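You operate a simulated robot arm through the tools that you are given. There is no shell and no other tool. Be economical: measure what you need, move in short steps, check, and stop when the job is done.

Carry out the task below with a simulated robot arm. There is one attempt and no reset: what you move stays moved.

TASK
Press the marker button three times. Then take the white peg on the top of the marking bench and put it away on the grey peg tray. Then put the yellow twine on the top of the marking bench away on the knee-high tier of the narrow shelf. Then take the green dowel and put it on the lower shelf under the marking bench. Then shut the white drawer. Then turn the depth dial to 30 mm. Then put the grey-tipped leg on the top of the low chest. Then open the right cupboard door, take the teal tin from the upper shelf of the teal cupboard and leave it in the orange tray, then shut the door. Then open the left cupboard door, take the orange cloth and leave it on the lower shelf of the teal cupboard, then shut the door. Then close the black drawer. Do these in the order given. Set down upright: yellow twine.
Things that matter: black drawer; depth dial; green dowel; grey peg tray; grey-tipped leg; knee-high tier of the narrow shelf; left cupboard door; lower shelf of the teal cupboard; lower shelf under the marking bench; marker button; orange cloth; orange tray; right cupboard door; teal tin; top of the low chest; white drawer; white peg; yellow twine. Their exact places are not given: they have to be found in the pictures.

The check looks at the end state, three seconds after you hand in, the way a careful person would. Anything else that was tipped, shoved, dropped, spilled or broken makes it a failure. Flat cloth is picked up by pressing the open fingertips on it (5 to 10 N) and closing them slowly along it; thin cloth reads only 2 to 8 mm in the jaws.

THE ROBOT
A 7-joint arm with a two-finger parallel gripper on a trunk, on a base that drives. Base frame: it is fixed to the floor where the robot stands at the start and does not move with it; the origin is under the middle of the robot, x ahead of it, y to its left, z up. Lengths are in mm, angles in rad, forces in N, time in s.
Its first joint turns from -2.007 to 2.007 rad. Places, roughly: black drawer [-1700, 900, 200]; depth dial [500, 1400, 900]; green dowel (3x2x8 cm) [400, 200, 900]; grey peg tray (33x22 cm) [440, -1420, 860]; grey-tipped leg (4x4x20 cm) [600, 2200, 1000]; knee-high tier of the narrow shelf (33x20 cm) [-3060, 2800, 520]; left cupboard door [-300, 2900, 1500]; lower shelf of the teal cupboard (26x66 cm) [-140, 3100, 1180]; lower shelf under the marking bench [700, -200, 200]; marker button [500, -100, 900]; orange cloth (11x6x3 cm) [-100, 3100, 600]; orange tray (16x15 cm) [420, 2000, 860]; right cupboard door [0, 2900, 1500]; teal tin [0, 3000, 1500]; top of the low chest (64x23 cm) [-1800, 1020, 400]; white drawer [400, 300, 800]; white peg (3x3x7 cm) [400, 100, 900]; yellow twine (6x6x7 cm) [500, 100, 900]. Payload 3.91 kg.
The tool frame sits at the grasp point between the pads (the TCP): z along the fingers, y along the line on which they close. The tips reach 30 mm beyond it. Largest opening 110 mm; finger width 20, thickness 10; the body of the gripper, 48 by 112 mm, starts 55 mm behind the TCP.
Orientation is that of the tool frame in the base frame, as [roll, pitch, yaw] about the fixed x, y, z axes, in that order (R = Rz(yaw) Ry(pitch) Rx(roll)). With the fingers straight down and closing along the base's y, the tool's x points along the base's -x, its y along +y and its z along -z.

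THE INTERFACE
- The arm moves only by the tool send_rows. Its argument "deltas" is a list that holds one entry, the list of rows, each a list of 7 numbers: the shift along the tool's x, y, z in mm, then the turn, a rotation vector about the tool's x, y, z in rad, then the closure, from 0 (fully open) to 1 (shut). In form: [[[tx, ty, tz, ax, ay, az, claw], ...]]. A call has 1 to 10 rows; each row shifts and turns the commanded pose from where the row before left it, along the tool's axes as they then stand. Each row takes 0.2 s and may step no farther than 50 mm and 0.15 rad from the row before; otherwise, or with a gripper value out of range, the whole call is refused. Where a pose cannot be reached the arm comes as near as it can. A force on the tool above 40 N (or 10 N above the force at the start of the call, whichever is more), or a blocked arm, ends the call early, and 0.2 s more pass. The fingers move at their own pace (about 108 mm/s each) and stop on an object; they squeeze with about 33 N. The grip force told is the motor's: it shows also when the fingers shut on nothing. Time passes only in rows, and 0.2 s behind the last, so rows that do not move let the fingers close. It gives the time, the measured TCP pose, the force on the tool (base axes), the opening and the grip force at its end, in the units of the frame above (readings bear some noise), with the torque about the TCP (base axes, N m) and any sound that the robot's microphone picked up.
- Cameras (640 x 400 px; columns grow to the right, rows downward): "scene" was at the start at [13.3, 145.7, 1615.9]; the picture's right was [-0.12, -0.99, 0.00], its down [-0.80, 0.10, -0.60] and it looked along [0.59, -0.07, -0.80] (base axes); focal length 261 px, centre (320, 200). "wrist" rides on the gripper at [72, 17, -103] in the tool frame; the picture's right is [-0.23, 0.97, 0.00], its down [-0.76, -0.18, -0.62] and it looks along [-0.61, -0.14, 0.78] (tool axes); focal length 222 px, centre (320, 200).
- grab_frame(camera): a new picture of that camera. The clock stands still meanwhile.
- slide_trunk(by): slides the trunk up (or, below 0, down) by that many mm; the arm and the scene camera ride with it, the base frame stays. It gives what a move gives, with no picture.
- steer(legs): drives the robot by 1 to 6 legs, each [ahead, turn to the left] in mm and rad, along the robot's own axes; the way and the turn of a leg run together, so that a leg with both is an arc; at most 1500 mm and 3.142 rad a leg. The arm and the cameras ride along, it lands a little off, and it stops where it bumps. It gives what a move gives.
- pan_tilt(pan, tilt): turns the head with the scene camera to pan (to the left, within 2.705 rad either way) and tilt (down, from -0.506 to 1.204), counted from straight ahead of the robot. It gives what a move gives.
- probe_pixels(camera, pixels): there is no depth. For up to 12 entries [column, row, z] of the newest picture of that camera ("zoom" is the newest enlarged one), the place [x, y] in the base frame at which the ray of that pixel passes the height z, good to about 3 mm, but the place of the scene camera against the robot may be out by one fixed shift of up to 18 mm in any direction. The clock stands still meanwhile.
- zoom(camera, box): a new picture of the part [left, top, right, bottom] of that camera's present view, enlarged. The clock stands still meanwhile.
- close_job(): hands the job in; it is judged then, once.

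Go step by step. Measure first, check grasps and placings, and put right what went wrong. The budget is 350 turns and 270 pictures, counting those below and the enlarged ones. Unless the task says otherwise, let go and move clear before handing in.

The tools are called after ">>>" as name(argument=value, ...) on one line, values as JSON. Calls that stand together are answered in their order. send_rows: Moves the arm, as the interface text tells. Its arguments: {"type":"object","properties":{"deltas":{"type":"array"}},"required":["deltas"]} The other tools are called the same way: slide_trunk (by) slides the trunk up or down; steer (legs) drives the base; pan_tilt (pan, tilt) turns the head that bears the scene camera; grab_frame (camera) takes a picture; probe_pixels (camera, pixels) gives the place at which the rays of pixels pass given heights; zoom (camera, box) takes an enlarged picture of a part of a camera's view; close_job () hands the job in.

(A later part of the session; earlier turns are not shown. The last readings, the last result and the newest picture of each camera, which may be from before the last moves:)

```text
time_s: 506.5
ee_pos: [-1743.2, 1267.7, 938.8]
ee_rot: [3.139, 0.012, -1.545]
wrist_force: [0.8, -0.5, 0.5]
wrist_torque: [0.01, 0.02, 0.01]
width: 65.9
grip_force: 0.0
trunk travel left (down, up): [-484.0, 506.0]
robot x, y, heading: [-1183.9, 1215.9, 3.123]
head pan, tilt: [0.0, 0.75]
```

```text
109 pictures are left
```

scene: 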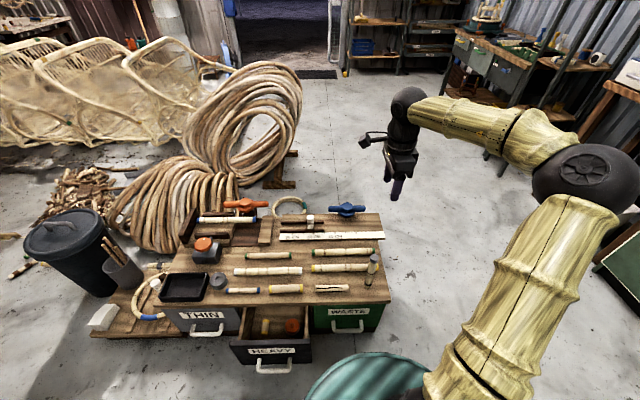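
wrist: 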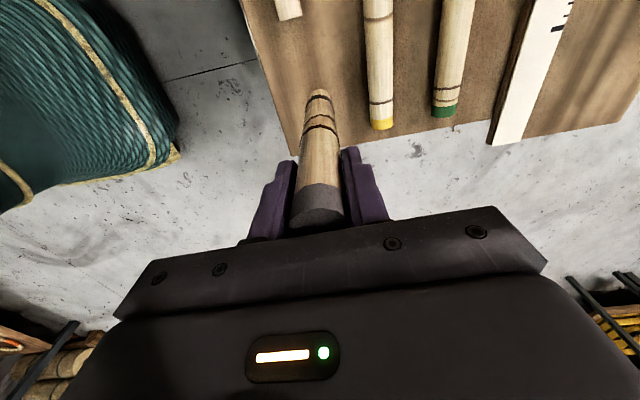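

The grey-tipped leg stands on the chest. Turn the tool on to the flipped pose (+1.62 rad) and drive toward the teal cupboard.

>>> send_rows(deltas=[[[0, 0, -20, 0, 0, 0.149, 0], [0, 0, -20, 0, 0, 0.149, 0], [0, 0, -20, 0, 0, 0.149, 0], [0, 0, 0, 0, 0, 0.149, 0], [0, 0, 0, 0, 0, 0.149, 0], [0, 0, 0, 0, 0, 0.149, 0], [0, 0, 0, 0, 0, 0.149, 0], [0, 0, 0, 0, 0, 0.149, 0], [0, 0, 0, 0, 0, 0.149, 0], [0, 0, 0, 0, 0, 0.149, 0]]])

>>> send_rows(deltas=[[[0, 0, 0, 0, 0, 0.129, 0], [0, 0, 0, 0, 0, 0, 0]]])

>>> steer(legs=[[0, -2.417], [1368, 0], [0, 0.868]])

>>> pan_tilt(pan=0.0, tilt=0.2)

>>> grab_frame(camera="scene")

```text
time_s: 508.7
ee_pos: [-1742.1, 1266.1, 1000.2]
ee_rot: [3.129, 0.001, -3.036]
wrist_force: [0.4, -0.5, 0.2]
wrist_torque: [0.01, 0.0, -0.02]
width: 109.8
grip_force: 0.0
trunk travel left (down, up): [-484.0, 506.0]
robot x, y, heading: [-1185.3, 1218.7, 3.12]
head pan, tilt: [0.0, 0.75]
```

```text
time_s: 509.3
ee_pos: [-1742.4, 1266.8, 1000.8]
ee_rot: [3.13, -0.004, 3.119]
wrist_force: [0.7, 0.4, 0.6]
wrist_torque: [-0.01, 0.0, 0.01]
width: 110.1
grip_force: 0.0
trunk travel left (down, up): [-484.0, 506.0]
robot x, y, heading: [-1187.4, 1217.0, 3.118]
head pan, tilt: [0.0, 0.75]
```

```text
time_s: 515.3
ee_pos: [-746.8, 1567.1, 1002.4]
ee_rot: [3.131, -0.005, 0.74]
wrist_force: [0.4, 0.0, -0.6]
wrist_torque: [-0.01, 0.01, 0.0]
width: 109.9
grip_force: 0.1
trunk travel left (down, up): [-484.0, 506.0]
robot x, y, heading: [-1186.1, 1220.5, 0.742]
head pan, tilt: [0.0, 0.75]
stopped in leg 1: the robot was blocked; the commanded pose is now the measured one
```

```text
time_s: 516.2
ee_pos: [-745.2, 1567.7, 1000.1]
ee_rot: [3.13, -0.002, 0.74]
wrist_force: [-0.2, -0.2, 0.8]
wrist_torque: [0.0, 0.03, -0.02]
width: 109.9
grip_force: 0.0
trunk travel left (down, up): [-484.0, 506.0]
robot x, y, heading: [-1186.4, 1223.8, 0.744]
head pan, tilt: [0.0, 0.201]
```

```text
108 pictures are left
```

scene: 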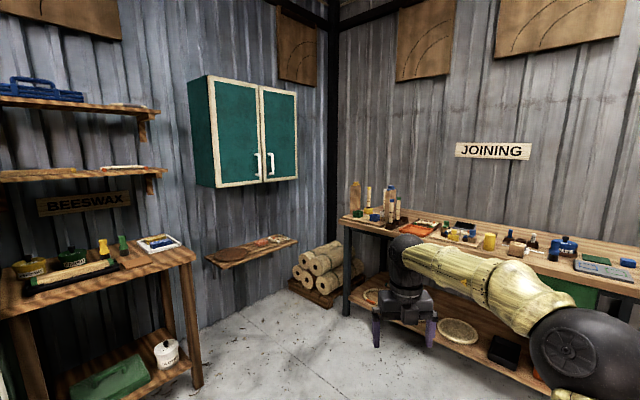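

Turn stopped just short (tail touched the open black drawer). Heading 0.742 already leads there; drive ahead.

>>> steer(legs=[[1330, 0], [0, 0.829]])

>>> pan_tilt(pan=0.0, tilt=0.15)

>>> grab_frame(camera="scene")

>>> pan_tilt(pan=2.2, tilt=0.4)

>>> grab_frame(camera="scene")

```text
time_s: 525.1
ee_pos: [-135.4, 2672.3, 999.7]
ee_rot: [3.129, -0.001, 1.537]
wrist_force: [0.5, 0.3, 0.2]
wrist_torque: [-0.04, 0.01, 0.0]
width: 110.1
grip_force: 0.1
trunk travel left (down, up): [-484.0, 506.0]
robot x, y, heading: [-193.0, 2115.0, 1.541]
head pan, tilt: [0.0, 0.201]
```

```text
time_s: 525.7
ee_pos: [-135.7, 2671.9, 999.6]
ee_rot: [3.129, -0.001, 1.538]
wrist_force: [0.0, -0.6, -0.7]
wrist_torque: [-0.02, 0.01, 0.04]
width: 109.8
grip_force: 0.1
trunk travel left (down, up): [-484.0, 506.0]
robot x, y, heading: [-189.1, 2112.6, 1.539]
head pan, tilt: [0.0, 0.15]
```

```text
107 pictures are left
```

scene: 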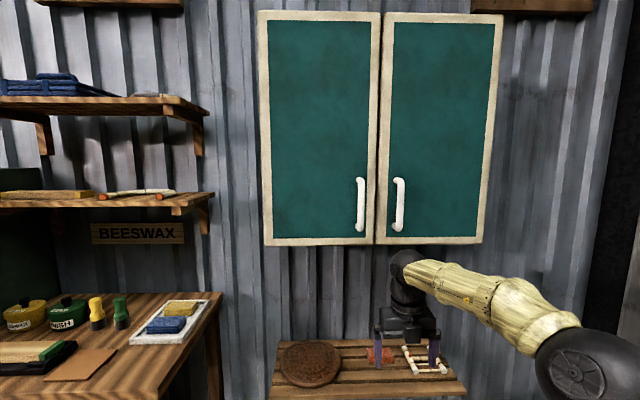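

```text
time_s: 527.8
ee_pos: [-136.5, 2671.0, 998.9]
ee_rot: [3.129, -0.003, 1.538]
wrist_force: [0.0, -0.2, -0.2]
wrist_torque: [-0.05, 0.01, 0.03]
width: 110.2
grip_force: 0.0
trunk travel left (down, up): [-484.0, 506.0]
robot x, y, heading: [-196.5, 2110.7, 1.538]
head pan, tilt: [2.201, 0.4]
```

```text
106 pictures are left
```

scene: 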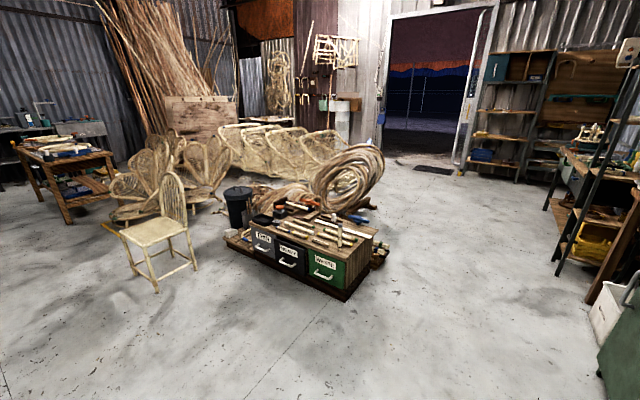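

>>> zoom(camera="scene", box=[220, 170, 420, 310])

```text
2.86 times, centred on (320, 240) of scene
```

zoom: 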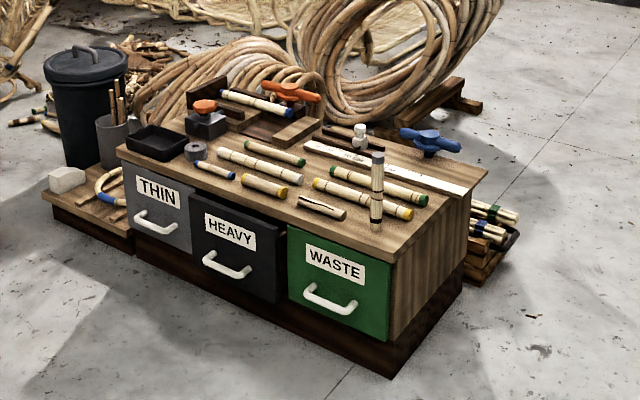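

The black drawer got nudged partly in by the tail; it will be shut last anyway, and the leg still stands. Now measure the cupboard handles.

>>> pan_tilt(pan=0.0, tilt=0.0)

>>> grab_frame(camera="scene")

```text
time_s: 529.8
ee_pos: [-135.6, 2670.7, 999.9]
ee_rot: [3.129, -0.003, 1.538]
wrist_force: [0.3, 1.0, -0.4]
wrist_torque: [0.0, -0.02, -0.01]
width: 109.8
grip_force: 0.0
trunk travel left (down, up): [-484.0, 506.0]
robot x, y, heading: [-189.8, 2112.6, 1.543]
head pan, tilt: [0.0, 0.0]
```

```text
104 pictures are left
```

scene: 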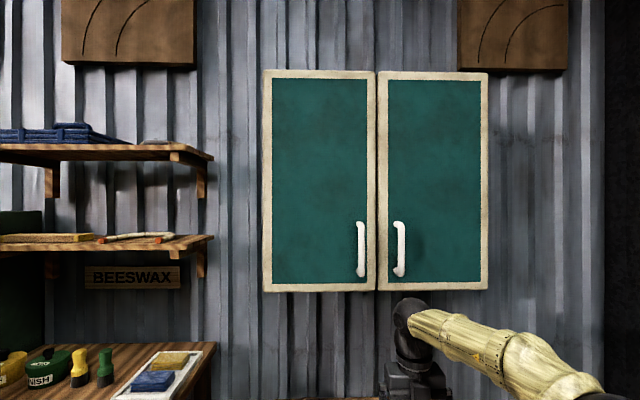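

>>> slide_trunk(by=300)

>>> grab_frame(camera="scene")

```text
time_s: 532.8
ee_pos: [-135.1, 2672.2, 1300.2]
ee_rot: [3.129, -0.003, 1.538]
wrist_force: [-0.9, 0.0, -0.4]
wrist_torque: [0.03, 0.0, 0.02]
width: 110.2
grip_force: 0.1
trunk travel left (down, up): [-784.0, 206.0]
robot x, y, heading: [-193.2, 2113.4, 1.54]
head pan, tilt: [0.0, 0.0]
```

```text
103 pictures are left
```

scene: 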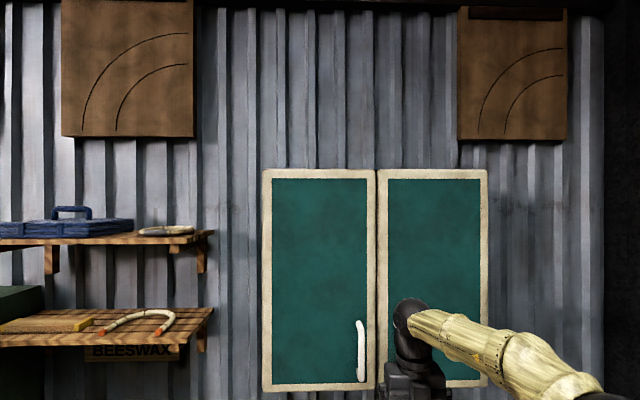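

Triangulated: door plane y≈2933, seam x≈-138, right hinge x≈+204; handles at x≈-70 and -187, z≈1225 (bar 1140–1305). Tilt the tool to horizontal.

>>> send_rows(deltas=[[[0, 0, 0, 0, 0.14, 0, 0], [0, 0, 0, 0, 0.14, 0, 0], [0, 0, 0, 0, 0.14, 0, 0], [0, 0, 0, 0, 0.14, 0, 0], [0, 0, 0, 0, 0.14, 0, 0], [0, 0, 0, 0, 0.14, 0, 0], [0, 0, 0, 0, 0.14, 0, 0], [0, 0, 0, 0, 0.14, 0, 0], [0, 0, 0, 0, 0.14, 0, 0], [0, 0, 0, 0, 0.14, 0, 0]]])

>>> send_rows(deltas=[[[0, 0, 0, 0, 0.1, 0, 0.3], [0, 0, 0, 0, 0, 0, 0.3]]])

>>> grab_frame(camera="wrist")

>>> pan_tilt(pan=0.0, tilt=0.4)

>>> grab_frame(camera="scene")

```text
time_s: 535.0
ee_pos: [-135.9, 2672.1, 1293.9]
ee_rot: [3.129, -1.292, 1.559]
wrist_force: [-5.3, 1.1, -0.4]
wrist_torque: [-0.01, -0.1, -0.34]
width: 110.1
grip_force: 0.0
out of reach, approached as far as the arm can: row 7, 8
trunk travel left (down, up): [-784.0, 206.0]
robot x, y, heading: [-191.2, 2111.7, 1.536]
head pan, tilt: [0.0, 0.0]
```

```text
time_s: 535.6
ee_pos: [-139.7, 2670.8, 1294.6]
ee_rot: [3.124, -1.394, 1.569]
wrist_force: [-0.1, 0.2, -0.1]
wrist_torque: [0.04, 0.01, 0.02]
width: 77.2
grip_force: 0.1
trunk travel left (down, up): [-784.0, 206.0]
robot x, y, heading: [-192.7, 2113.7, 1.535]
head pan, tilt: [0.0, 0.0]
```

```text
102 pictures are left
```

wrist: 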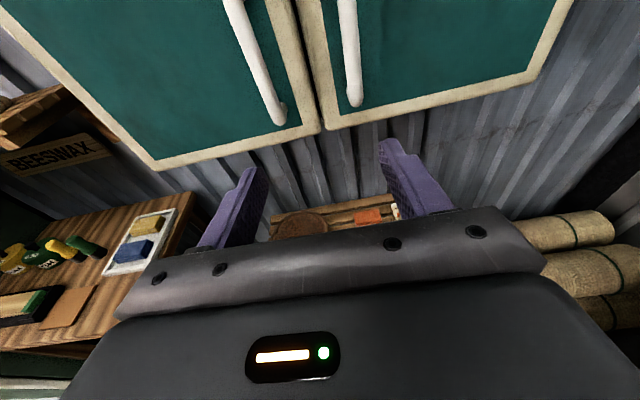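

```text
time_s: 536.5
ee_pos: [-139.8, 2672.1, 1293.9]
ee_rot: [3.122, -1.39, 1.569]
wrist_force: [-0.1, 0.8, 0.5]
wrist_torque: [0.0, 0.03, 0.0]
width: 77.1
grip_force: 0.0
trunk travel left (down, up): [-784.0, 206.0]
robot x, y, heading: [-192.5, 2115.0, 1.54]
head pan, tilt: [0.0, 0.4]
```

```text
101 pictures are left
```

scene: 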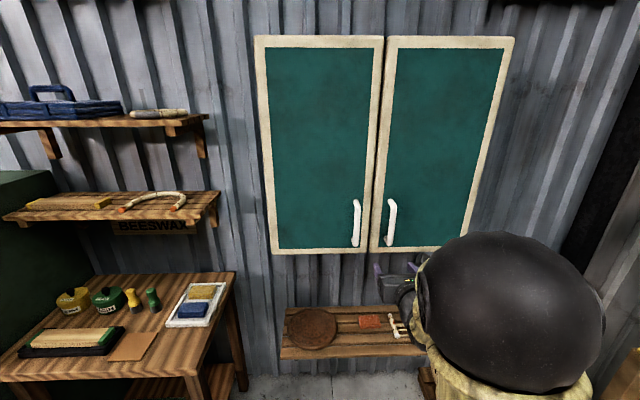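

>>> probe_pixels(camera="scene", pixels=[[368, 252, 1090], [368, 252, 1130], [368, 252, 1170], [390, 245, 1170], [390, 200, 1250], [357, 245, 1170]])

>>> probe_pixels(camera="wrist", pixels=[[325, 130, 1090], [325, 130, 1130], [325, 130, 1170], [355, 103, 1170], [355, 103, 1200], [345, 0, 1330]])

```text
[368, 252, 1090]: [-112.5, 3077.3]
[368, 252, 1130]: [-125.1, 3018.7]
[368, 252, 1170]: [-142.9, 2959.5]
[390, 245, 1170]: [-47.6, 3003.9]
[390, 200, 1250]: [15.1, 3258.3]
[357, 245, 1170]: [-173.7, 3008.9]
```

```text
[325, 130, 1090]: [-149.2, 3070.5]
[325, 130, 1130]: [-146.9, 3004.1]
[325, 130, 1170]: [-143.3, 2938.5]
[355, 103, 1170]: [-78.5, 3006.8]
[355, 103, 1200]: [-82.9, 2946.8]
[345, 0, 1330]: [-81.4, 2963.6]
```

Both cameras agree: door bottom z≈1172, handle bar x≈-83, y≈2905, z≈1221–1385. Approach it at z≈1295.

>>> send_rows(deltas=[[[7.2, 19, 39.4, 0, 0, 0, 0.3], [7.2, 19, 39.4, 0, 0, 0, 0.3], [7.2, 19, 39.4, 0, 0, 0, 0.3], [5.4, 0, 29.5, 0, 0, 0, 0.3], [0, 0, 0, 0, 0, 0, 0.3]]])

>>> grab_frame(camera="wrist")

```text
time_s: 537.7
ee_pos: [-79.9, 2819.8, 1293.4]
ee_rot: [3.125, -1.39, 1.568]
wrist_force: [0.0, -0.1, 0.0]
wrist_torque: [0.03, -0.03, 0.0]
width: 77.0
grip_force: 0.1
trunk travel left (down, up): [-784.0, 206.0]
robot x, y, heading: [-191.1, 2111.6, 1.544]
head pan, tilt: [0.0, 0.4]
```

```text
100 pictures are left
```

wrist: 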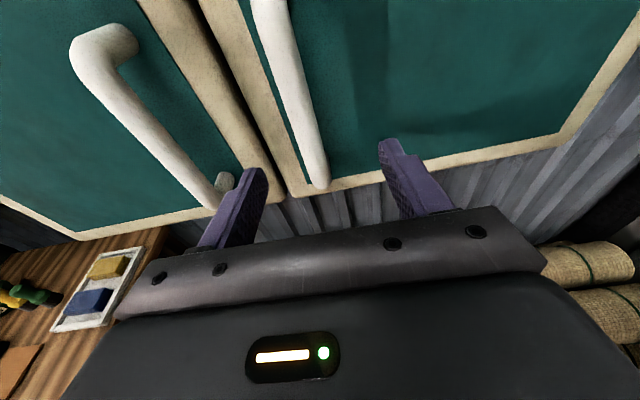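

Handle centred between the fingers. Forward 72 mm and close.

>>> send_rows(deltas=[[[6.5, 0, 35.4, 0, 0, 0, 0.35], [6.5, 0, 35.4, 0, 0, 0, 0.35], [0, 0, 0, 0, 0, 0, 0.35]]])

>>> grab_frame(camera="wrist")

```text
time_s: 538.5
ee_pos: [-79.8, 2892.7, 1292.7]
ee_rot: [3.121, -1.391, 1.57]
wrist_force: [0.3, 0.0, 0.7]
wrist_torque: [-0.01, -0.02, -0.03]
width: 71.4
grip_force: 0.1
trunk travel left (down, up): [-784.0, 206.0]
robot x, y, heading: [-190.6, 2111.0, 1.538]
head pan, tilt: [0.0, 0.4]
```

```text
99 pictures are left
```

wrist: 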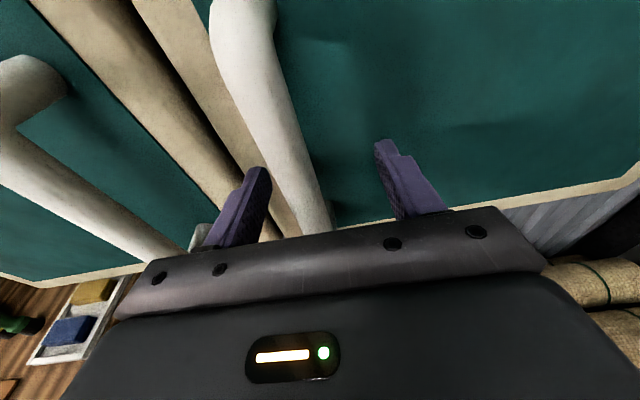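

Bar is between the fingers. Close on it.

>>> send_rows(deltas=[[[0, 0, 0, 0, 0, 0, 0.5], [0, 0, 0, 0, 0, 0, 0.65], [0, 0, 0, 0, 0, 0, 0.8], [0, 0, 0, 0, 0, 0, 1], [0, 0, 0, 0, 0, 0, 1], [0, 0, 0, 0, 0, 0, 1]]])

```text
time_s: 539.9
ee_pos: [-87.6, 2892.0, 1291.5]
ee_rot: [3.111, -1.39, 1.591]
wrist_force: [-28.3, -7.1, -5.6]
wrist_torque: [1.12, 0.21, -0.02]
width: 19.4
grip_force: 44.9
trunk travel left (down, up): [-784.0, 206.0]
robot x, y, heading: [-190.7, 2115.0, 1.539]
head pan, tilt: [0.0, 0.4]
```

Bar gripped (19 mm). Relieve the side load, then pull along the door's arc about the hinge at (204,2940).

>>> send_rows(deltas=[[[0, -7, 0, 0, 0, 0, 1], [-4.5, 6, -24.6, 0.05, 0, 0, 1], [-4.5, 4.7, -24.9, 0.05, 0, 0, 1], [-4.5, 7.8, -24.5, 0.05, 0, 0, 1], [-4.5, 6.5, -24.9, 0.05, 0, 0, 1], [0, 0, 0, 0, 0, 0, 1]]])

>>> grab_frame(camera="scene")

```text
time_s: 541.5
ee_pos: [-43.4, 2793.8, 1292.5]
ee_rot: [-2.981, -1.388, 1.57]
wrist_force: [17.8, 10.8, -4.4]
wrist_torque: [-0.93, -1.07, -0.08]
width: 20.0
grip_force: 44.5
trunk travel left (down, up): [-784.0, 206.0]
robot x, y, heading: [-189.6, 2112.1, 1.534]
head pan, tilt: [0.0, 0.4]
stopped in row 6: the force on the tool passed its limit (the readings are from after the stop); the commanded pose is now the measured one
```

```text
98 pictures are left
```

scene: 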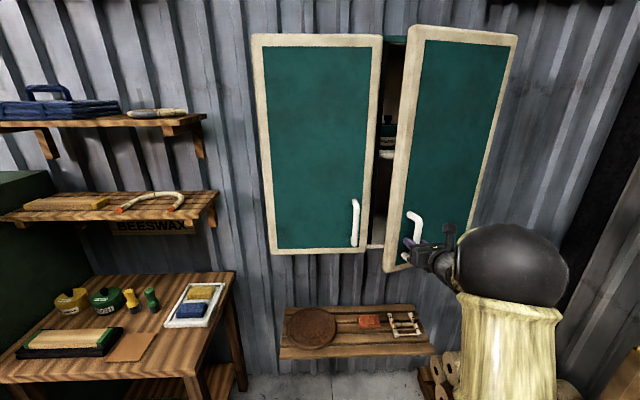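

Door is open ~22°. Refine the hinge (≈x 165) and continue the arc.

>>> send_rows(deltas=[[[-3.5, 10.3, -19.1, 0.05, 0, 0, 1], [-3.5, 10.3, -19.1, 0.05, 0, 0, 1], [-3.3, 12.1, -18.1, 0.05, 0, 0, 1], [-3.3, 12.1, -18.1, 0.05, 0, 0, 1], [0, 0, 0, 0, 0, 0, 1]]])

```text
time_s: 542.7
ee_pos: [12.9, 2734.4, 1291.9]
ee_rot: [-2.756, -1.394, 1.555]
wrist_force: [17.8, 23.4, 4.8]
wrist_torque: [0.13, -0.95, 0.2]
width: 21.2
grip_force: 45.4
trunk travel left (down, up): [-784.0, 206.0]
robot x, y, heading: [-190.9, 2113.1, 1.536]
head pan, tilt: [0.0, 0.4]
```

Continue the arc with the tool's heading held, letting the bar pivot in the grip.

>>> send_rows(deltas=[[[-3.6, 14.3, -19.8, 0, 0, 0, 1], [-3.6, 14.3, -19.8, 0, 0, 0, 1], [-3.3, 17.7, -18, 0, 0, 0, 1], [-3.3, 17.7, -18, 0, 0, 0, 1], [0, 0, 0, 0, 0, 0, 1]]])

```text
time_s: 543.9
ee_pos: [96.4, 2683.7, 1290.2]
ee_rot: [-2.778, -1.399, 1.58]
wrist_force: [5.5, 15.3, 30.3]
wrist_torque: [0.47, -0.86, 0.06]
width: 20.9
grip_force: 45.1
trunk travel left (down, up): [-784.0, 206.0]
robot x, y, heading: [-192.6, 2114.0, 1.535]
head pan, tilt: [0.0, 0.4]
```

>>> send_rows(deltas=[[[3, 0, 0, 0, 0, 0, 1], [-1.5, 20.2, -14.8, 0, 0, 0, 1], [-1.5, 20.2, -14.8, 0, 0, 0, 1], [-1.2, 22.5, -10.5, 0, 0, 0, 1], [-1.2, 22.5, -10.5, 0, 0, 0, 1], [0, 0, 0, 0, 0, 0, 1]]])

>>> grab_frame(camera="scene")

```text
time_s: 545.3
ee_pos: [194.8, 2664.1, 1289.1]
ee_rot: [-2.772, -1.392, 1.57]
wrist_force: [0.6, -3.6, 6.2]
wrist_torque: [0.48, -0.87, -0.11]
width: 21.0
grip_force: 44.7
trunk travel left (down, up): [-784.0, 206.0]
robot x, y, heading: [-191.7, 2112.5, 1.538]
head pan, tilt: [0.0, 0.4]
```

```text
97 pictures are left
```

scene: 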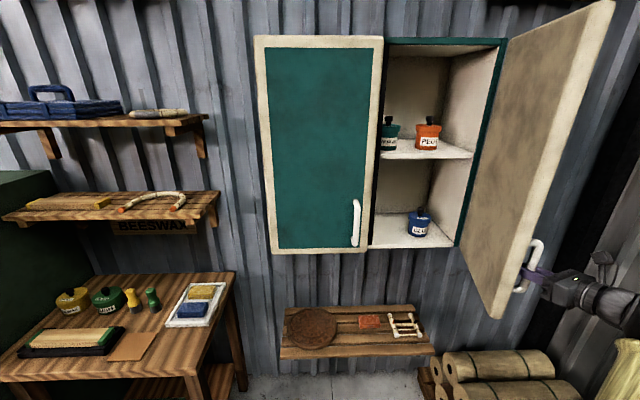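

The door stands open ~90°; the teal tin is on the upper shelf at (390,138) beside an orange PEGS tin. Release the handle and withdraw around the door's free edge.

>>> send_rows(deltas=[[[0, 0, 0, 0, 0, 0, 0.6], [0, 0, 0, 0, 0, 0, 0.4], [0, 0, 0, 0, 0, 0, 0.3], [-7, 0, -40, 0, 0, 0, 0.3], [-7, 0, -40, 0, 0, 0, 0.3], [-7, 0, -40, 0, 0, 0, 0.3], [-7, 0, -40, 0, 0, 0, 0.3], [0, 0, 0, 0, 0, 0, 0.3]]])

>>> grab_frame(camera="scene")

```text
time_s: 547.1
ee_pos: [252.3, 2514.8, 1287.9]
ee_rot: [-2.772, -1.391, 1.569]
wrist_force: [-0.3, -0.3, -0.6]
wrist_torque: [0.02, -0.01, -0.01]
width: 77.2
grip_force: 0.0
trunk travel left (down, up): [-784.0, 206.0]
robot x, y, heading: [-193.0, 2112.8, 1.537]
head pan, tilt: [0.0, 0.4]
```

```text
96 pictures are left
```

scene: 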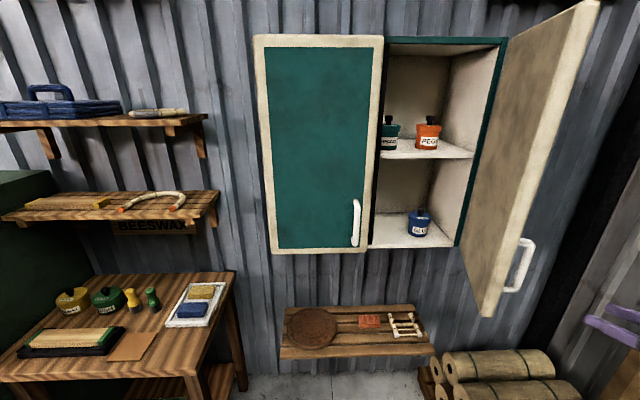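

>>> probe_pixels(camera="scene", pixels=[[390, 149, 1420], [390, 149, 1440], [390, 149, 1460], [390, 149, 1480], [427, 149, 1440], [472, 157, 1440], [383, 158, 1440], [418, 235, 1190], [450, 246, 1190]])

>>> zoom(camera="scene", box=[360, 90, 490, 260])

```text
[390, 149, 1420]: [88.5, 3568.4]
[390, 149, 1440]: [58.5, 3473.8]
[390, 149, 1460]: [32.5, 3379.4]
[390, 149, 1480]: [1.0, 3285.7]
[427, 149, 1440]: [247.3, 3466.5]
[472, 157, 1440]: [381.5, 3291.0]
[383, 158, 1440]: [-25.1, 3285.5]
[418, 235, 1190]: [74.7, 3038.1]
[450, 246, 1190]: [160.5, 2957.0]
```

```text
2.35 times, centred on (425, 175) of scene
```

zoom: 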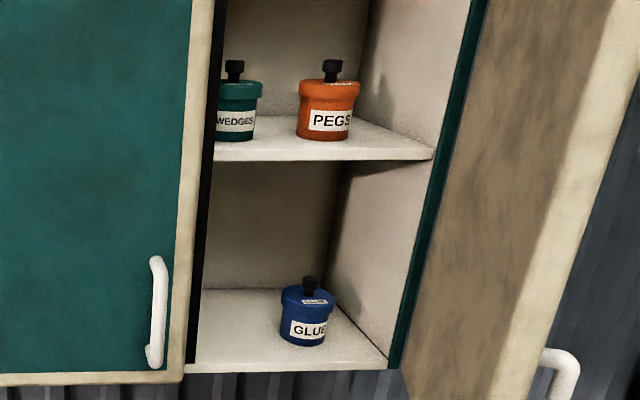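

Tin ≈[-48,3100], shelf z≈1515. Square the tool to +y and bring it left, in front of the right-hand opening.

>>> send_rows(deltas=[[[0, 0, 0, -0.1, 0, 0, 0], [0, 0, 0, -0.1, 0, 0, 0], [0, 0, 0, -0.1, 0, 0, 0], [0, 0, 0, -0.1, 0, 0, 0], [0, -45, 0, 0, 0, 0, 0], [0, -45, 0, 0, 0, 0, 0], [0, -45, 0, 0, 0, 0, 0], [0, -45, 0, 0, 0, 0, 0], [0, -45, 0, 0, 0, 0, 0], [0, -45, 0, 0, 0, 0, 0]]])

>>> slide_trunk(by=205)

```text
time_s: 549.3
ee_pos: [-0.4, 2538.2, 1300.7]
ee_rot: [3.113, -1.391, 1.571]
wrist_force: [-0.1, -0.7, 1.0]
wrist_torque: [0.03, -0.02, 0.02]
width: 110.0
grip_force: 0.1
out of reach, approached as far as the arm can: row 10
trunk travel left (down, up): [-784.0, 206.0]
robot x, y, heading: [-192.8, 2116.7, 1.537]
head pan, tilt: [0.0, 0.4]
```

```text
time_s: 551.5
ee_pos: [0.2, 2538.4, 1505.6]
ee_rot: [3.114, -1.392, 1.572]
wrist_force: [-0.3, -0.4, 0.5]
wrist_torque: [0.01, -0.02, 0.0]
width: 110.1
grip_force: 0.0
trunk travel left (down, up): [-989.0, 1.0]
robot x, y, heading: [-191.5, 2115.5, 1.536]
head pan, tilt: [0.0, 0.4]
```

>>> steer(legs=[[280, 0.03]])

>>> send_rows(deltas=[[[40, -20, -7, 0, 0, 0, 0], [25, -20, -4.5, 0, 0, 0, 0], [0, 0, 0, 0, 0, 0, 0]]])

>>> grab_frame(camera="wrist")

```text
time_s: 553.5
ee_pos: [-9.8, 2824.2, 1505.1]
ee_rot: [3.114, -1.392, 1.607]
wrist_force: [0.3, 0.3, 0.0]
wrist_torque: [-0.05, 0.0, 0.0]
width: 109.8
grip_force: 0.0
trunk travel left (down, up): [-989.0, 1.0]
robot x, y, heading: [-186.7, 2395.6, 1.575]
head pan, tilt: [0.0, 0.4]
```

```text
time_s: 554.3
ee_pos: [-49.9, 2824.2, 1572.4]
ee_rot: [3.116, -1.39, 1.602]
wrist_force: [0.5, -0.1, 0.1]
wrist_torque: [0.01, 0.02, 0.0]
width: 109.9
grip_force: 0.1
trunk travel left (down, up): [-989.0, 1.0]
robot x, y, heading: [-187.4, 2389.9, 1.575]
head pan, tilt: [0.0, 0.4]
```

```text
94 pictures are left
```

wrist: 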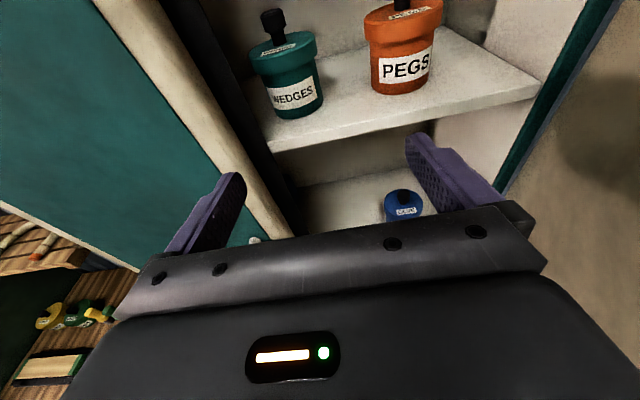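

>>> probe_pixels(camera="wrist", pixels=[[300, 140, 1500], [300, 140, 1520], [300, 140, 1540], [297, 112, 1500], [297, 112, 1520], [297, 112, 1540], [280, 48, 1590], [280, 48, 1610], [275, 80, 1540], [322, 90, 1540], [235, 215, 1560]])

```text
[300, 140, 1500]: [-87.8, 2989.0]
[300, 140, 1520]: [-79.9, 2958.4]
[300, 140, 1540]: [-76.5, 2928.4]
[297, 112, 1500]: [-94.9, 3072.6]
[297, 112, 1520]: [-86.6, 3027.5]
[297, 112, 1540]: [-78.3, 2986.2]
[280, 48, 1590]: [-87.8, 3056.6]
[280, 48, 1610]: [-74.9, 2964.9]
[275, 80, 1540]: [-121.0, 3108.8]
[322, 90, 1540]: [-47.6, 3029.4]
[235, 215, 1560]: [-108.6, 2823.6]
```

Seen by the wrist, the tin is nearer x≈-90, so I'll approach from the right at an angle (0.38 rad) to keep clear of the left door's edge.

>>> send_rows(deltas=[[[0, 30, 0, 0.095, 0, 0, 0], [0, 27, 0, 0.095, 0, 0, 0], [0, 0, 0, 0.095, 0, 0, 0.09], [0, 0, 0, 0.095, 0, 0, 0.09], [5, 0, 29, 0, 0, 0, 0.09], [0, 0, 0, 0, 0, 0, 0.09]]])

>>> grab_frame(camera="wrist")

```text
time_s: 555.7
ee_pos: [-4.8, 2853.6, 1571.9]
ee_rot: [-2.784, -1.394, 1.601]
wrist_force: [0.1, -1.0, -0.2]
wrist_torque: [-0.01, -0.02, 0.03]
width: 100.0
grip_force: 0.0
trunk travel left (down, up): [-989.0, 1.0]
robot x, y, heading: [-184.5, 2392.8, 1.574]
head pan, tilt: [0.0, 0.4]
```

```text
93 pictures are left
```

wrist: 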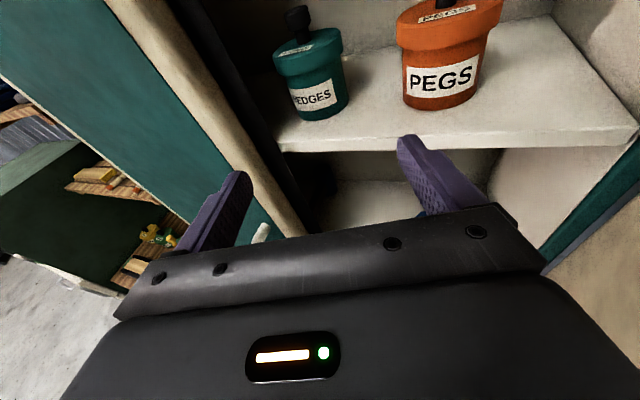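

>>> probe_pixels(camera="wrist", pixels=[[318, 118, 1518], [320, 105, 1530], [292, 108, 1530], [348, 100, 1530], [430, 106, 1518], [406, 95, 1530], [308, 45, 1600], [400, 148, 1518]])

```text
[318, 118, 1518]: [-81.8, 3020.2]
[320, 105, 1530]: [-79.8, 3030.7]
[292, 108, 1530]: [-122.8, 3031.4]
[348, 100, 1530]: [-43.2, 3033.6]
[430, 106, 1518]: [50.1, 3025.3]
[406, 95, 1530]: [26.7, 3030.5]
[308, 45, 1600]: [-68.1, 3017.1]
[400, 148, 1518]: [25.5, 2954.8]
```

Tin centre ≈[-95,3057], dia ~80. Advance 160 mm along the tool, then check.

>>> send_rows(deltas=[[[5, -2, 39.4, 0, 0, 0, 0.09], [5, -2, 39.4, 0, 0, 0, 0.09], [5, -2, 39.4, 0, 0, 0, 0.05], [5, -1, 39.4, 0, 0, 0, 0], [0, 0, 0, 0, 0, 0, 0]]])

>>> grab_frame(camera="wrist")

```text
time_s: 556.5
ee_pos: [-55.2, 2964.5, 1567.2]
ee_rot: [-2.81, -1.392, 1.629]
wrist_force: [7.3, -35.4, 6.6]
wrist_torque: [0.33, 0.59, 2.43]
width: 110.1
grip_force: 0.0
trunk travel left (down, up): [-989.0, 1.0]
robot x, y, heading: [-188.5, 2392.2, 1.571]
head pan, tilt: [0.0, 0.4]
stopped in row 4: the force on the tool passed its limit (the readings are from after the stop); the commanded pose is now the measured one
```

```text
92 pictures are left
```

wrist: 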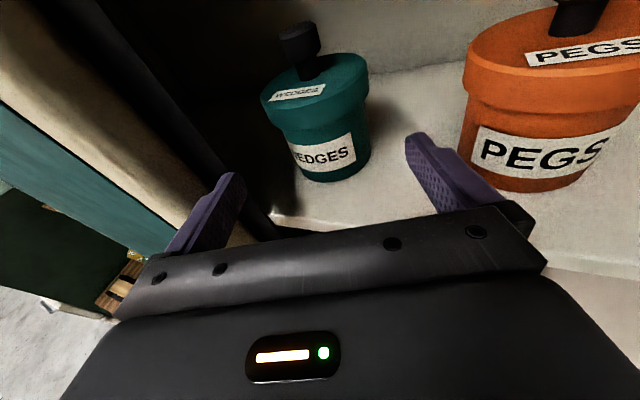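

The left finger touched the left door's edge. Back off, narrow the opening to ~92, and approach at a steeper angle (0.6 rad).

>>> send_rows(deltas=[[[-5.4, 0, -29.5, 0, 0, 0, 0.16], [-5.4, 0, -29.5, 0, 0, 0, 0.16], [0, 16, 0, 0.11, 0, 0, 0.16], [0, 16, 0, 0.11, 0, 0, 0.16], [0, 0, 0, 0, 0, 0, 0.16]]])

>>> grab_frame(camera="wrist")

```text
time_s: 557.8
ee_pos: [-6.3, 2923.7, 1564.7]
ee_rot: [-2.592, -1.39, 1.633]
wrist_force: [-0.1, -0.8, 0.6]
wrist_torque: [0.0, -0.01, 0.0]
width: 92.3
grip_force: 0.0
trunk travel left (down, up): [-989.0, 1.0]
robot x, y, heading: [-185.4, 2395.4, 1.573]
head pan, tilt: [0.0, 0.4]
```

```text
91 pictures are left
```

wrist: 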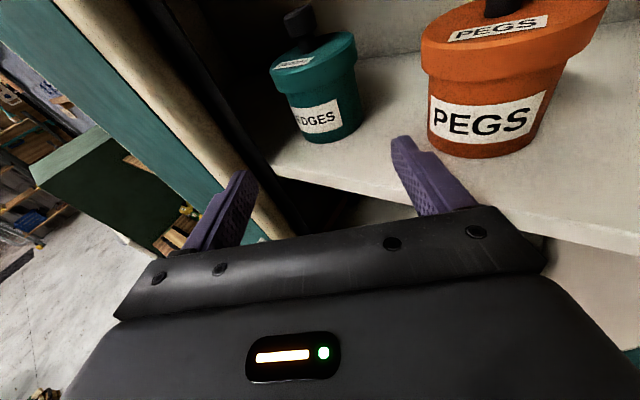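

>>> probe_pixels(camera="wrist", pixels=[[335, 141, 1518], [298, 125, 1518], [361, 117, 1518], [330, 122, 1518], [480, 157, 1518], [430, 130, 1518], [285, 165, 1518], [265, 155, 1530]])

```text
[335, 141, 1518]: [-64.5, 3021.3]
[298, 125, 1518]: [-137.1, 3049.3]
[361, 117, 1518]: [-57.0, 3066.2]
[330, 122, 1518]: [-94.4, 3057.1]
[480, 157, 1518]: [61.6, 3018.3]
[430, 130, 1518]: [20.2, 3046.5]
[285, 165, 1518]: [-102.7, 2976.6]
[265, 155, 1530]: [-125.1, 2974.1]
```

Tin centre [-97,3058] lies 162 mm ahead, 4 mm right. Advance 76, check, then continue.

>>> send_rows(deltas=[[[6, 2, 37.5, 0, 0, 0, 0.1], [6, 2, 37.5, 0, 0, 0, 0.07], [0, 0, 0, 0, 0, 0, 0.07]]])

>>> grab_frame(camera="wrist")

```text
time_s: 558.5
ee_pos: [-44.3, 2991.5, 1563.5]
ee_rot: [-2.59, -1.391, 1.627]
wrist_force: [-1.3, 0.0, -0.4]
wrist_torque: [0.0, 0.02, -0.02]
width: 102.2
grip_force: 0.1
trunk travel left (down, up): [-989.0, 1.0]
robot x, y, heading: [-189.3, 2397.9, 1.572]
head pan, tilt: [0.0, 0.4]
```

```text
90 pictures are left
```

wrist: 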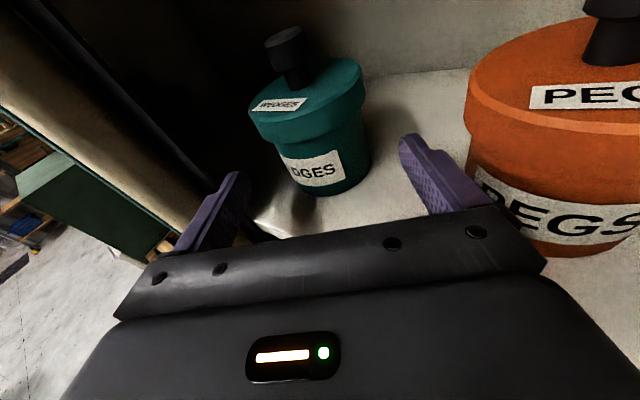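

Centred. Advance the last 75 mm in smaller rows.

>>> send_rows(deltas=[[[4, 0.5, 25, 0, 0, 0, 0.05], [4, 0.5, 25, 0, 0, 0, 0.05], [4, 0, 25, 0, 0, 0, 0.05], [0, 0, 0, 0, 0, 0, 0.05]]])

>>> grab_frame(camera="wrist")

```text
time_s: 559.5
ee_pos: [-87.8, 3052.2, 1564.3]
ee_rot: [-2.588, -1.393, 1.629]
wrist_force: [0.1, 0.0, 0.9]
wrist_torque: [0.0, 0.02, 0.01]
width: 104.3
grip_force: 0.0
trunk travel left (down, up): [-989.0, 1.0]
robot x, y, heading: [-187.7, 2396.3, 1.572]
head pan, tilt: [0.0, 0.4]
```

```text
89 pictures are left
```

wrist: 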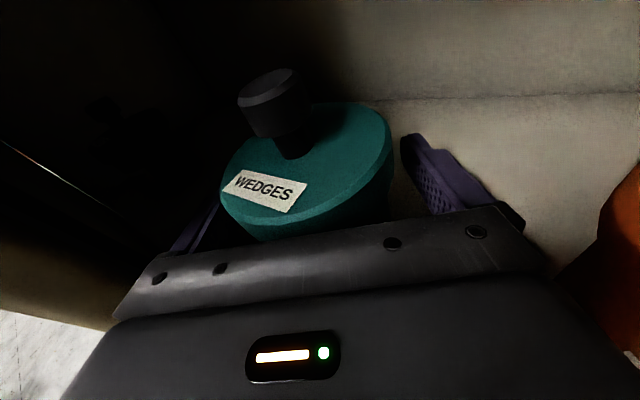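

Tin is between the fingers. Close slowly.

>>> send_rows(deltas=[[[0, -3, 0, 0, 0, 0, 0.12], [0, 0, 0, 0, 0, 0, 0.18], [0, 0, 0, 0, 0, 0, 0.24], [0, 0, 0, 0, 0, 0, 0.32], [0, 0, 0, 0, 0, 0, 0.5], [0, 0, 0, 0, 0, 0, 1], [0, 0, 0, 0, 0, 0, 1]]])

```text
time_s: 561.1
ee_pos: [-89.0, 3051.0, 1563.6]
ee_rot: [-2.591, -1.391, 1.629]
wrist_force: [0.7, 0.1, -0.2]
wrist_torque: [0.05, -0.02, -0.02]
width: 72.3
grip_force: 32.6
trunk travel left (down, up): [-989.0, 1.0]
robot x, y, heading: [-187.9, 2391.4, 1.568]
head pan, tilt: [0.0, 0.4]
```

Held at 72 mm. Lift 25 mm and withdraw.

>>> send_rows(deltas=[[[14, 0, -2, 0, 0, 0, 1], [14, 0, -2, 0, 0, 0, 1], [-6, 0, -37.5, 0, 0, 0, 1], [-6, 0, -37.5, 0, 0, 0, 1], [-6, 0, -37.5, 0, 0, 0, 1], [-6, 0, -37.5, 0, 0, 0, 1], [-6, 0, -37.5, 0, 0, 0, 1], [0, 0, 0, 0, 0, 0, 1]]])

>>> grab_frame(camera="wrist")

```text
time_s: 563.0
ee_pos: [17.9, 2896.7, 1592.5]
ee_rot: [-2.592, -1.39, 1.63]
wrist_force: [0.2, 0.6, -2.7]
wrist_torque: [0.01, -0.02, 0.04]
width: 71.4
grip_force: 33.2
trunk travel left (down, up): [-989.0, 1.0]
robot x, y, heading: [-191.7, 2389.9, 1.573]
head pan, tilt: [0.0, 0.4]
```

```text
88 pictures are left
```

wrist: 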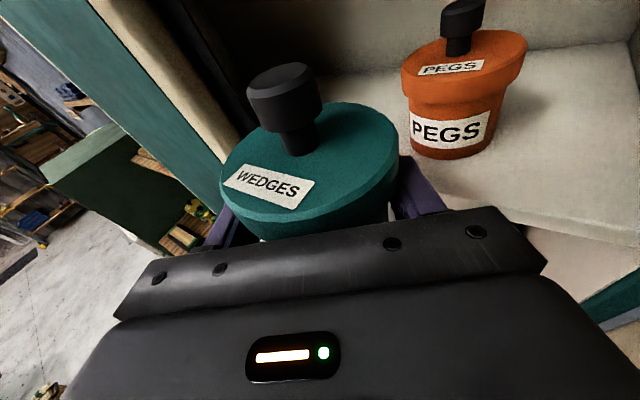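

Tin is out. Square the tool back to straight ahead, then back away.

>>> send_rows(deltas=[[[0, 0, -10, -0.15, 0, 0, 1], [0, 0, -5, -0.15, 0, 0, 1], [0, 0, 0, -0.15, 0, 0, 1], [0, 0, 0, -0.15, 0, 0, 1], [0, 0, 0, 0, 0, 0, 1]]])

>>> steer(legs=[[-400, 0]])

>>> grab_frame(camera="scene")

```text
time_s: 564.1
ee_pos: [28.2, 2885.6, 1594.1]
ee_rot: [3.096, -1.391, 1.624]
wrist_force: [-0.2, 0.2, -3.0]
wrist_torque: [0.0, 0.01, 0.02]
width: 71.3
grip_force: 32.5
trunk travel left (down, up): [-989.0, 1.0]
robot x, y, heading: [-186.4, 2394.0, 1.571]
head pan, tilt: [0.0, 0.4]
```

```text
time_s: 566.6
ee_pos: [25.2, 2484.4, 1593.5]
ee_rot: [3.091, -1.391, 1.637]
wrist_force: [0.4, -0.5, -2.3]
wrist_torque: [-0.01, -0.02, 0.0]
width: 71.2
grip_force: 32.7
trunk travel left (down, up): [-989.0, 1.0]
robot x, y, heading: [-190.0, 1994.3, 1.583]
head pan, tilt: [0.0, 0.4]
```

```text
87 pictures are left
```

scene: 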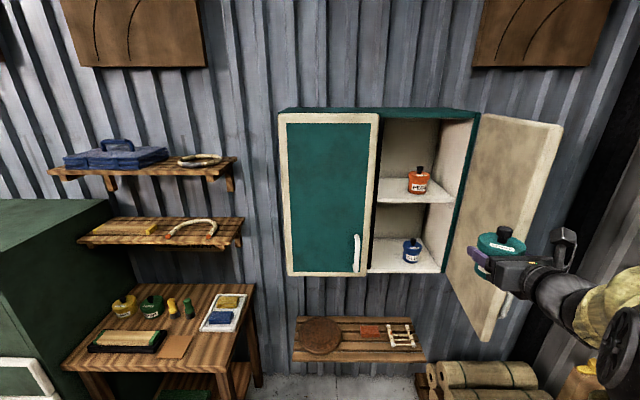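

Turn to face the joining bench, swing the tin over to the left, and locate the orange tray.

>>> steer(legs=[[0, -1.583]])

>>> send_rows(deltas=[[[0, -45, 0, 0, 0, 0, 1], [0, -45, 0, 0, 0, 0, 1], [0, -45, 0, 0, 0, 0, 1], [0, -45, 0, 0, 0, 0, 1], [0, -45, 0, 0, 0, 0, 1], [0, -20, 0, 0, 0, 0, 1], [0, 0, 0, 0, 0, 0, 1]]])

>>> pan_tilt(pan=0.1, tilt=0.9)

>>> grab_frame(camera="scene")

>>> grab_frame(camera="wrist")

```text
time_s: 570.9
ee_pos: [302.5, 1771.6, 1593.6]
ee_rot: [3.095, -1.391, 0.045]
wrist_force: [0.9, -0.4, -2.5]
wrist_torque: [0.01, 0.02, -0.01]
width: 71.0
grip_force: 32.6
trunk travel left (down, up): [-989.0, 1.0]
robot x, y, heading: [-189.2, 1992.2, -0.006]
head pan, tilt: [0.0, 0.4]
```

```text
time_s: 572.5
ee_pos: [303.8, 2014.5, 1593.4]
ee_rot: [3.1, -1.39, 0.04]
wrist_force: [-0.9, -0.2, -2.6]
wrist_torque: [-0.04, -0.02, 0.04]
width: 71.2
grip_force: 32.6
trunk travel left (down, up): [-989.0, 1.0]
robot x, y, heading: [-185.5, 1994.2, -0.01]
head pan, tilt: [0.0, 0.4]
```

```text
time_s: 573.5
ee_pos: [301.7, 2016.0, 1592.1]
ee_rot: [3.094, -1.391, 0.047]
wrist_force: [0.8, -0.5, -2.3]
wrist_torque: [-0.02, -0.02, 0.01]
width: 71.1
grip_force: 33.1
trunk travel left (down, up): [-989.0, 1.0]
robot x, y, heading: [-184.4, 1994.3, -0.01]
head pan, tilt: [0.099, 0.901]
```

```text
86 pictures are left
```

scene: 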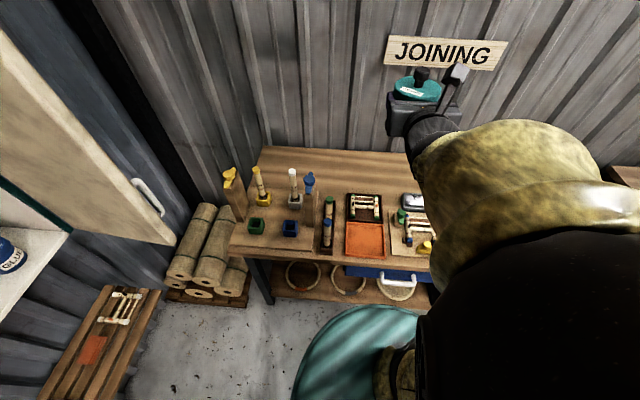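

```text
85 pictures are left
```

wrist: 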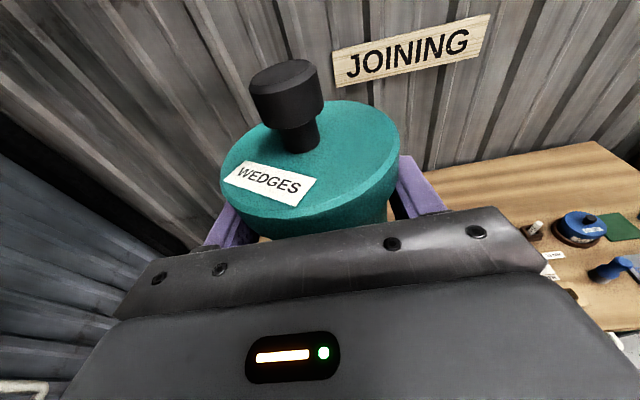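

>>> probe_pixels(camera="scene", pixels=[[347, 223, 868], [384, 223, 868], [346, 257, 868], [388, 258, 868], [327, 222, 1065], [330, 202, 1065], [435, 245, 900]])

>>> slide_trunk(by=-400)

>>> grab_frame(camera="wrist")

```text
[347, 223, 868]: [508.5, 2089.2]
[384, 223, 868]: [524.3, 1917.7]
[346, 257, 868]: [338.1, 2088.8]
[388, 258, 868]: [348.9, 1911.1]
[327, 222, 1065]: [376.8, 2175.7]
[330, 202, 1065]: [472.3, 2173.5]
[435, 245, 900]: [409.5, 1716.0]
```

```text
time_s: 577.3
ee_pos: [301.4, 2014.8, 1193.6]
ee_rot: [3.092, -1.39, 0.045]
wrist_force: [0.0, 0.2, -1.6]
wrist_torque: [-0.02, 0.0, -0.04]
width: 71.1
grip_force: 32.9
trunk travel left (down, up): [-589.0, 401.0]
robot x, y, heading: [-184.6, 1992.0, -0.011]
head pan, tilt: [0.099, 0.901]
```

```text
84 pictures are left
```

wrist: 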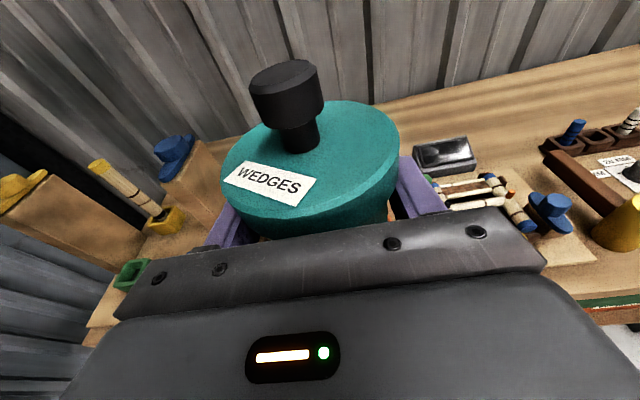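

Tray centre ≈[420,2000]; the tin sits 10 mm ahead of the TCP, so aim the TCP at [410,2000]. Move over it and lower.

>>> send_rows(deltas=[[[6.5, 5, 36, 0, 0, 0, 1], [6.5, 5, 36, 0, 0, 0, 1], [6.5, 5, 36, 0, 0, 0, 1], [0, 0, 0, 0, 0, 0, 1]]])

>>> slide_trunk(by=-235)

>>> grab_frame(camera="wrist")

>>> grab_frame(camera="scene")

```text
time_s: 578.3
ee_pos: [411.7, 2001.8, 1194.4]
ee_rot: [3.09, -1.391, 0.049]
wrist_force: [-0.6, 1.4, -2.0]
wrist_torque: [-0.03, 0.01, -0.02]
width: 71.0
grip_force: 33.2
trunk travel left (down, up): [-589.0, 401.0]
robot x, y, heading: [-186.3, 1994.3, -0.013]
head pan, tilt: [0.099, 0.901]
```

```text
time_s: 580.7
ee_pos: [411.3, 2000.8, 958.1]
ee_rot: [3.092, -1.39, 0.048]
wrist_force: [0.6, -0.1, -2.6]
wrist_torque: [0.01, -0.01, 0.02]
width: 70.9
grip_force: 33.0
trunk travel left (down, up): [-354.0, 636.0]
robot x, y, heading: [-183.3, 1994.9, -0.009]
head pan, tilt: [0.099, 0.901]
```

```text
83 pictures are left
```

wrist: 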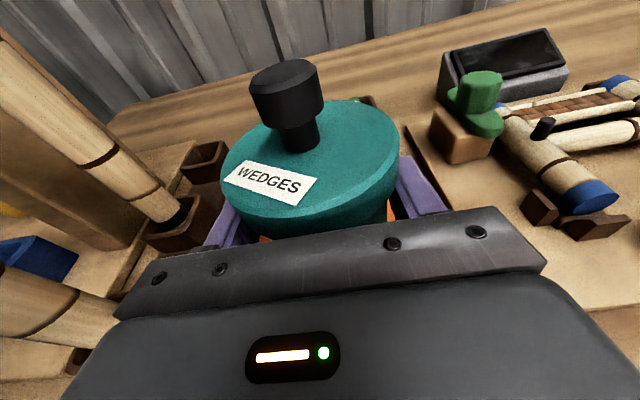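

```text
82 pictures are left
```

scene: 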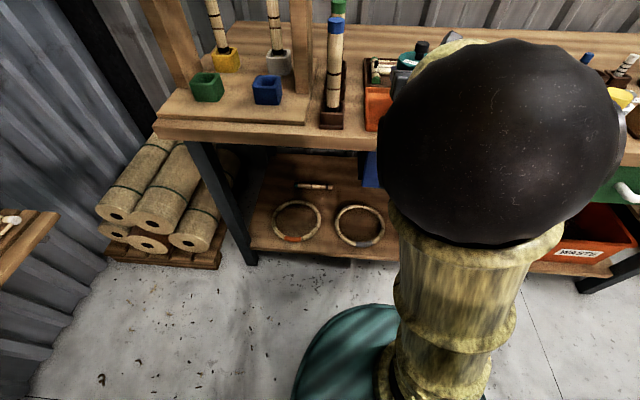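

>>> send_rows(deltas=[[[-20, 0, 3.6, 0, 0, 0, 1], [-12, 0, 2.2, 0, 0, 0, 1], [-4, 0, 0.7, 0, 0, 0, 1], [-3, 0, 0.5, 0, 0, 0, 1], [0, 0, 0, 0, 0, 0, 1]]])

```text
time_s: 581.9
ee_pos: [403.0, 2002.3, 923.2]
ee_rot: [3.093, -1.392, 0.044]
wrist_force: [-0.7, 0.0, -2.5]
wrist_torque: [-0.01, 0.02, 0.0]
width: 71.0
grip_force: 33.2
out of reach, approached as far as the arm can: row 2, 4
trunk travel left (down, up): [-354.0, 636.0]
robot x, y, heading: [-185.6, 1991.6, -0.011]
head pan, tilt: [0.099, 0.901]
```

>>> send_rows(deltas=[[[1.3, 0, 7, 0, 0, 0, 1], [0, 0, 0, 0, 0, 0, 1]]])

>>> slide_trunk(by=-7)

>>> slide_trunk(by=-3)

```text
time_s: 582.5
ee_pos: [407.8, 2003.7, 927.6]
ee_rot: [3.094, -1.389, 0.047]
wrist_force: [0.2, 0.4, -1.5]
wrist_torque: [0.02, 0.0, -0.03]
width: 71.4
grip_force: 33.5
out of reach, approached as far as the arm can: row 1
trunk travel left (down, up): [-354.0, 636.0]
robot x, y, heading: [-187.3, 1990.4, -0.01]
head pan, tilt: [0.099, 0.901]
```

```text
time_s: 583.1
ee_pos: [405.3, 2002.8, 920.6]
ee_rot: [3.096, -1.39, 0.047]
wrist_force: [0.3, 0.1, -3.5]
wrist_torque: [-0.04, 0.01, -0.01]
width: 71.0
grip_force: 33.0
trunk travel left (down, up): [-347.0, 643.0]
robot x, y, heading: [-186.8, 1992.1, -0.011]
head pan, tilt: [0.099, 0.901]
```

```text
time_s: 583.6
ee_pos: [406.0, 2004.3, 917.1]
ee_rot: [3.095, -1.391, 0.046]
wrist_force: [-0.2, -0.6, -2.1]
wrist_torque: [-0.02, 0.0, 0.02]
width: 71.0
grip_force: 33.2
trunk travel left (down, up): [-344.0, 646.0]
robot x, y, heading: [-183.5, 1995.1, -0.014]
head pan, tilt: [0.099, 0.901]
```

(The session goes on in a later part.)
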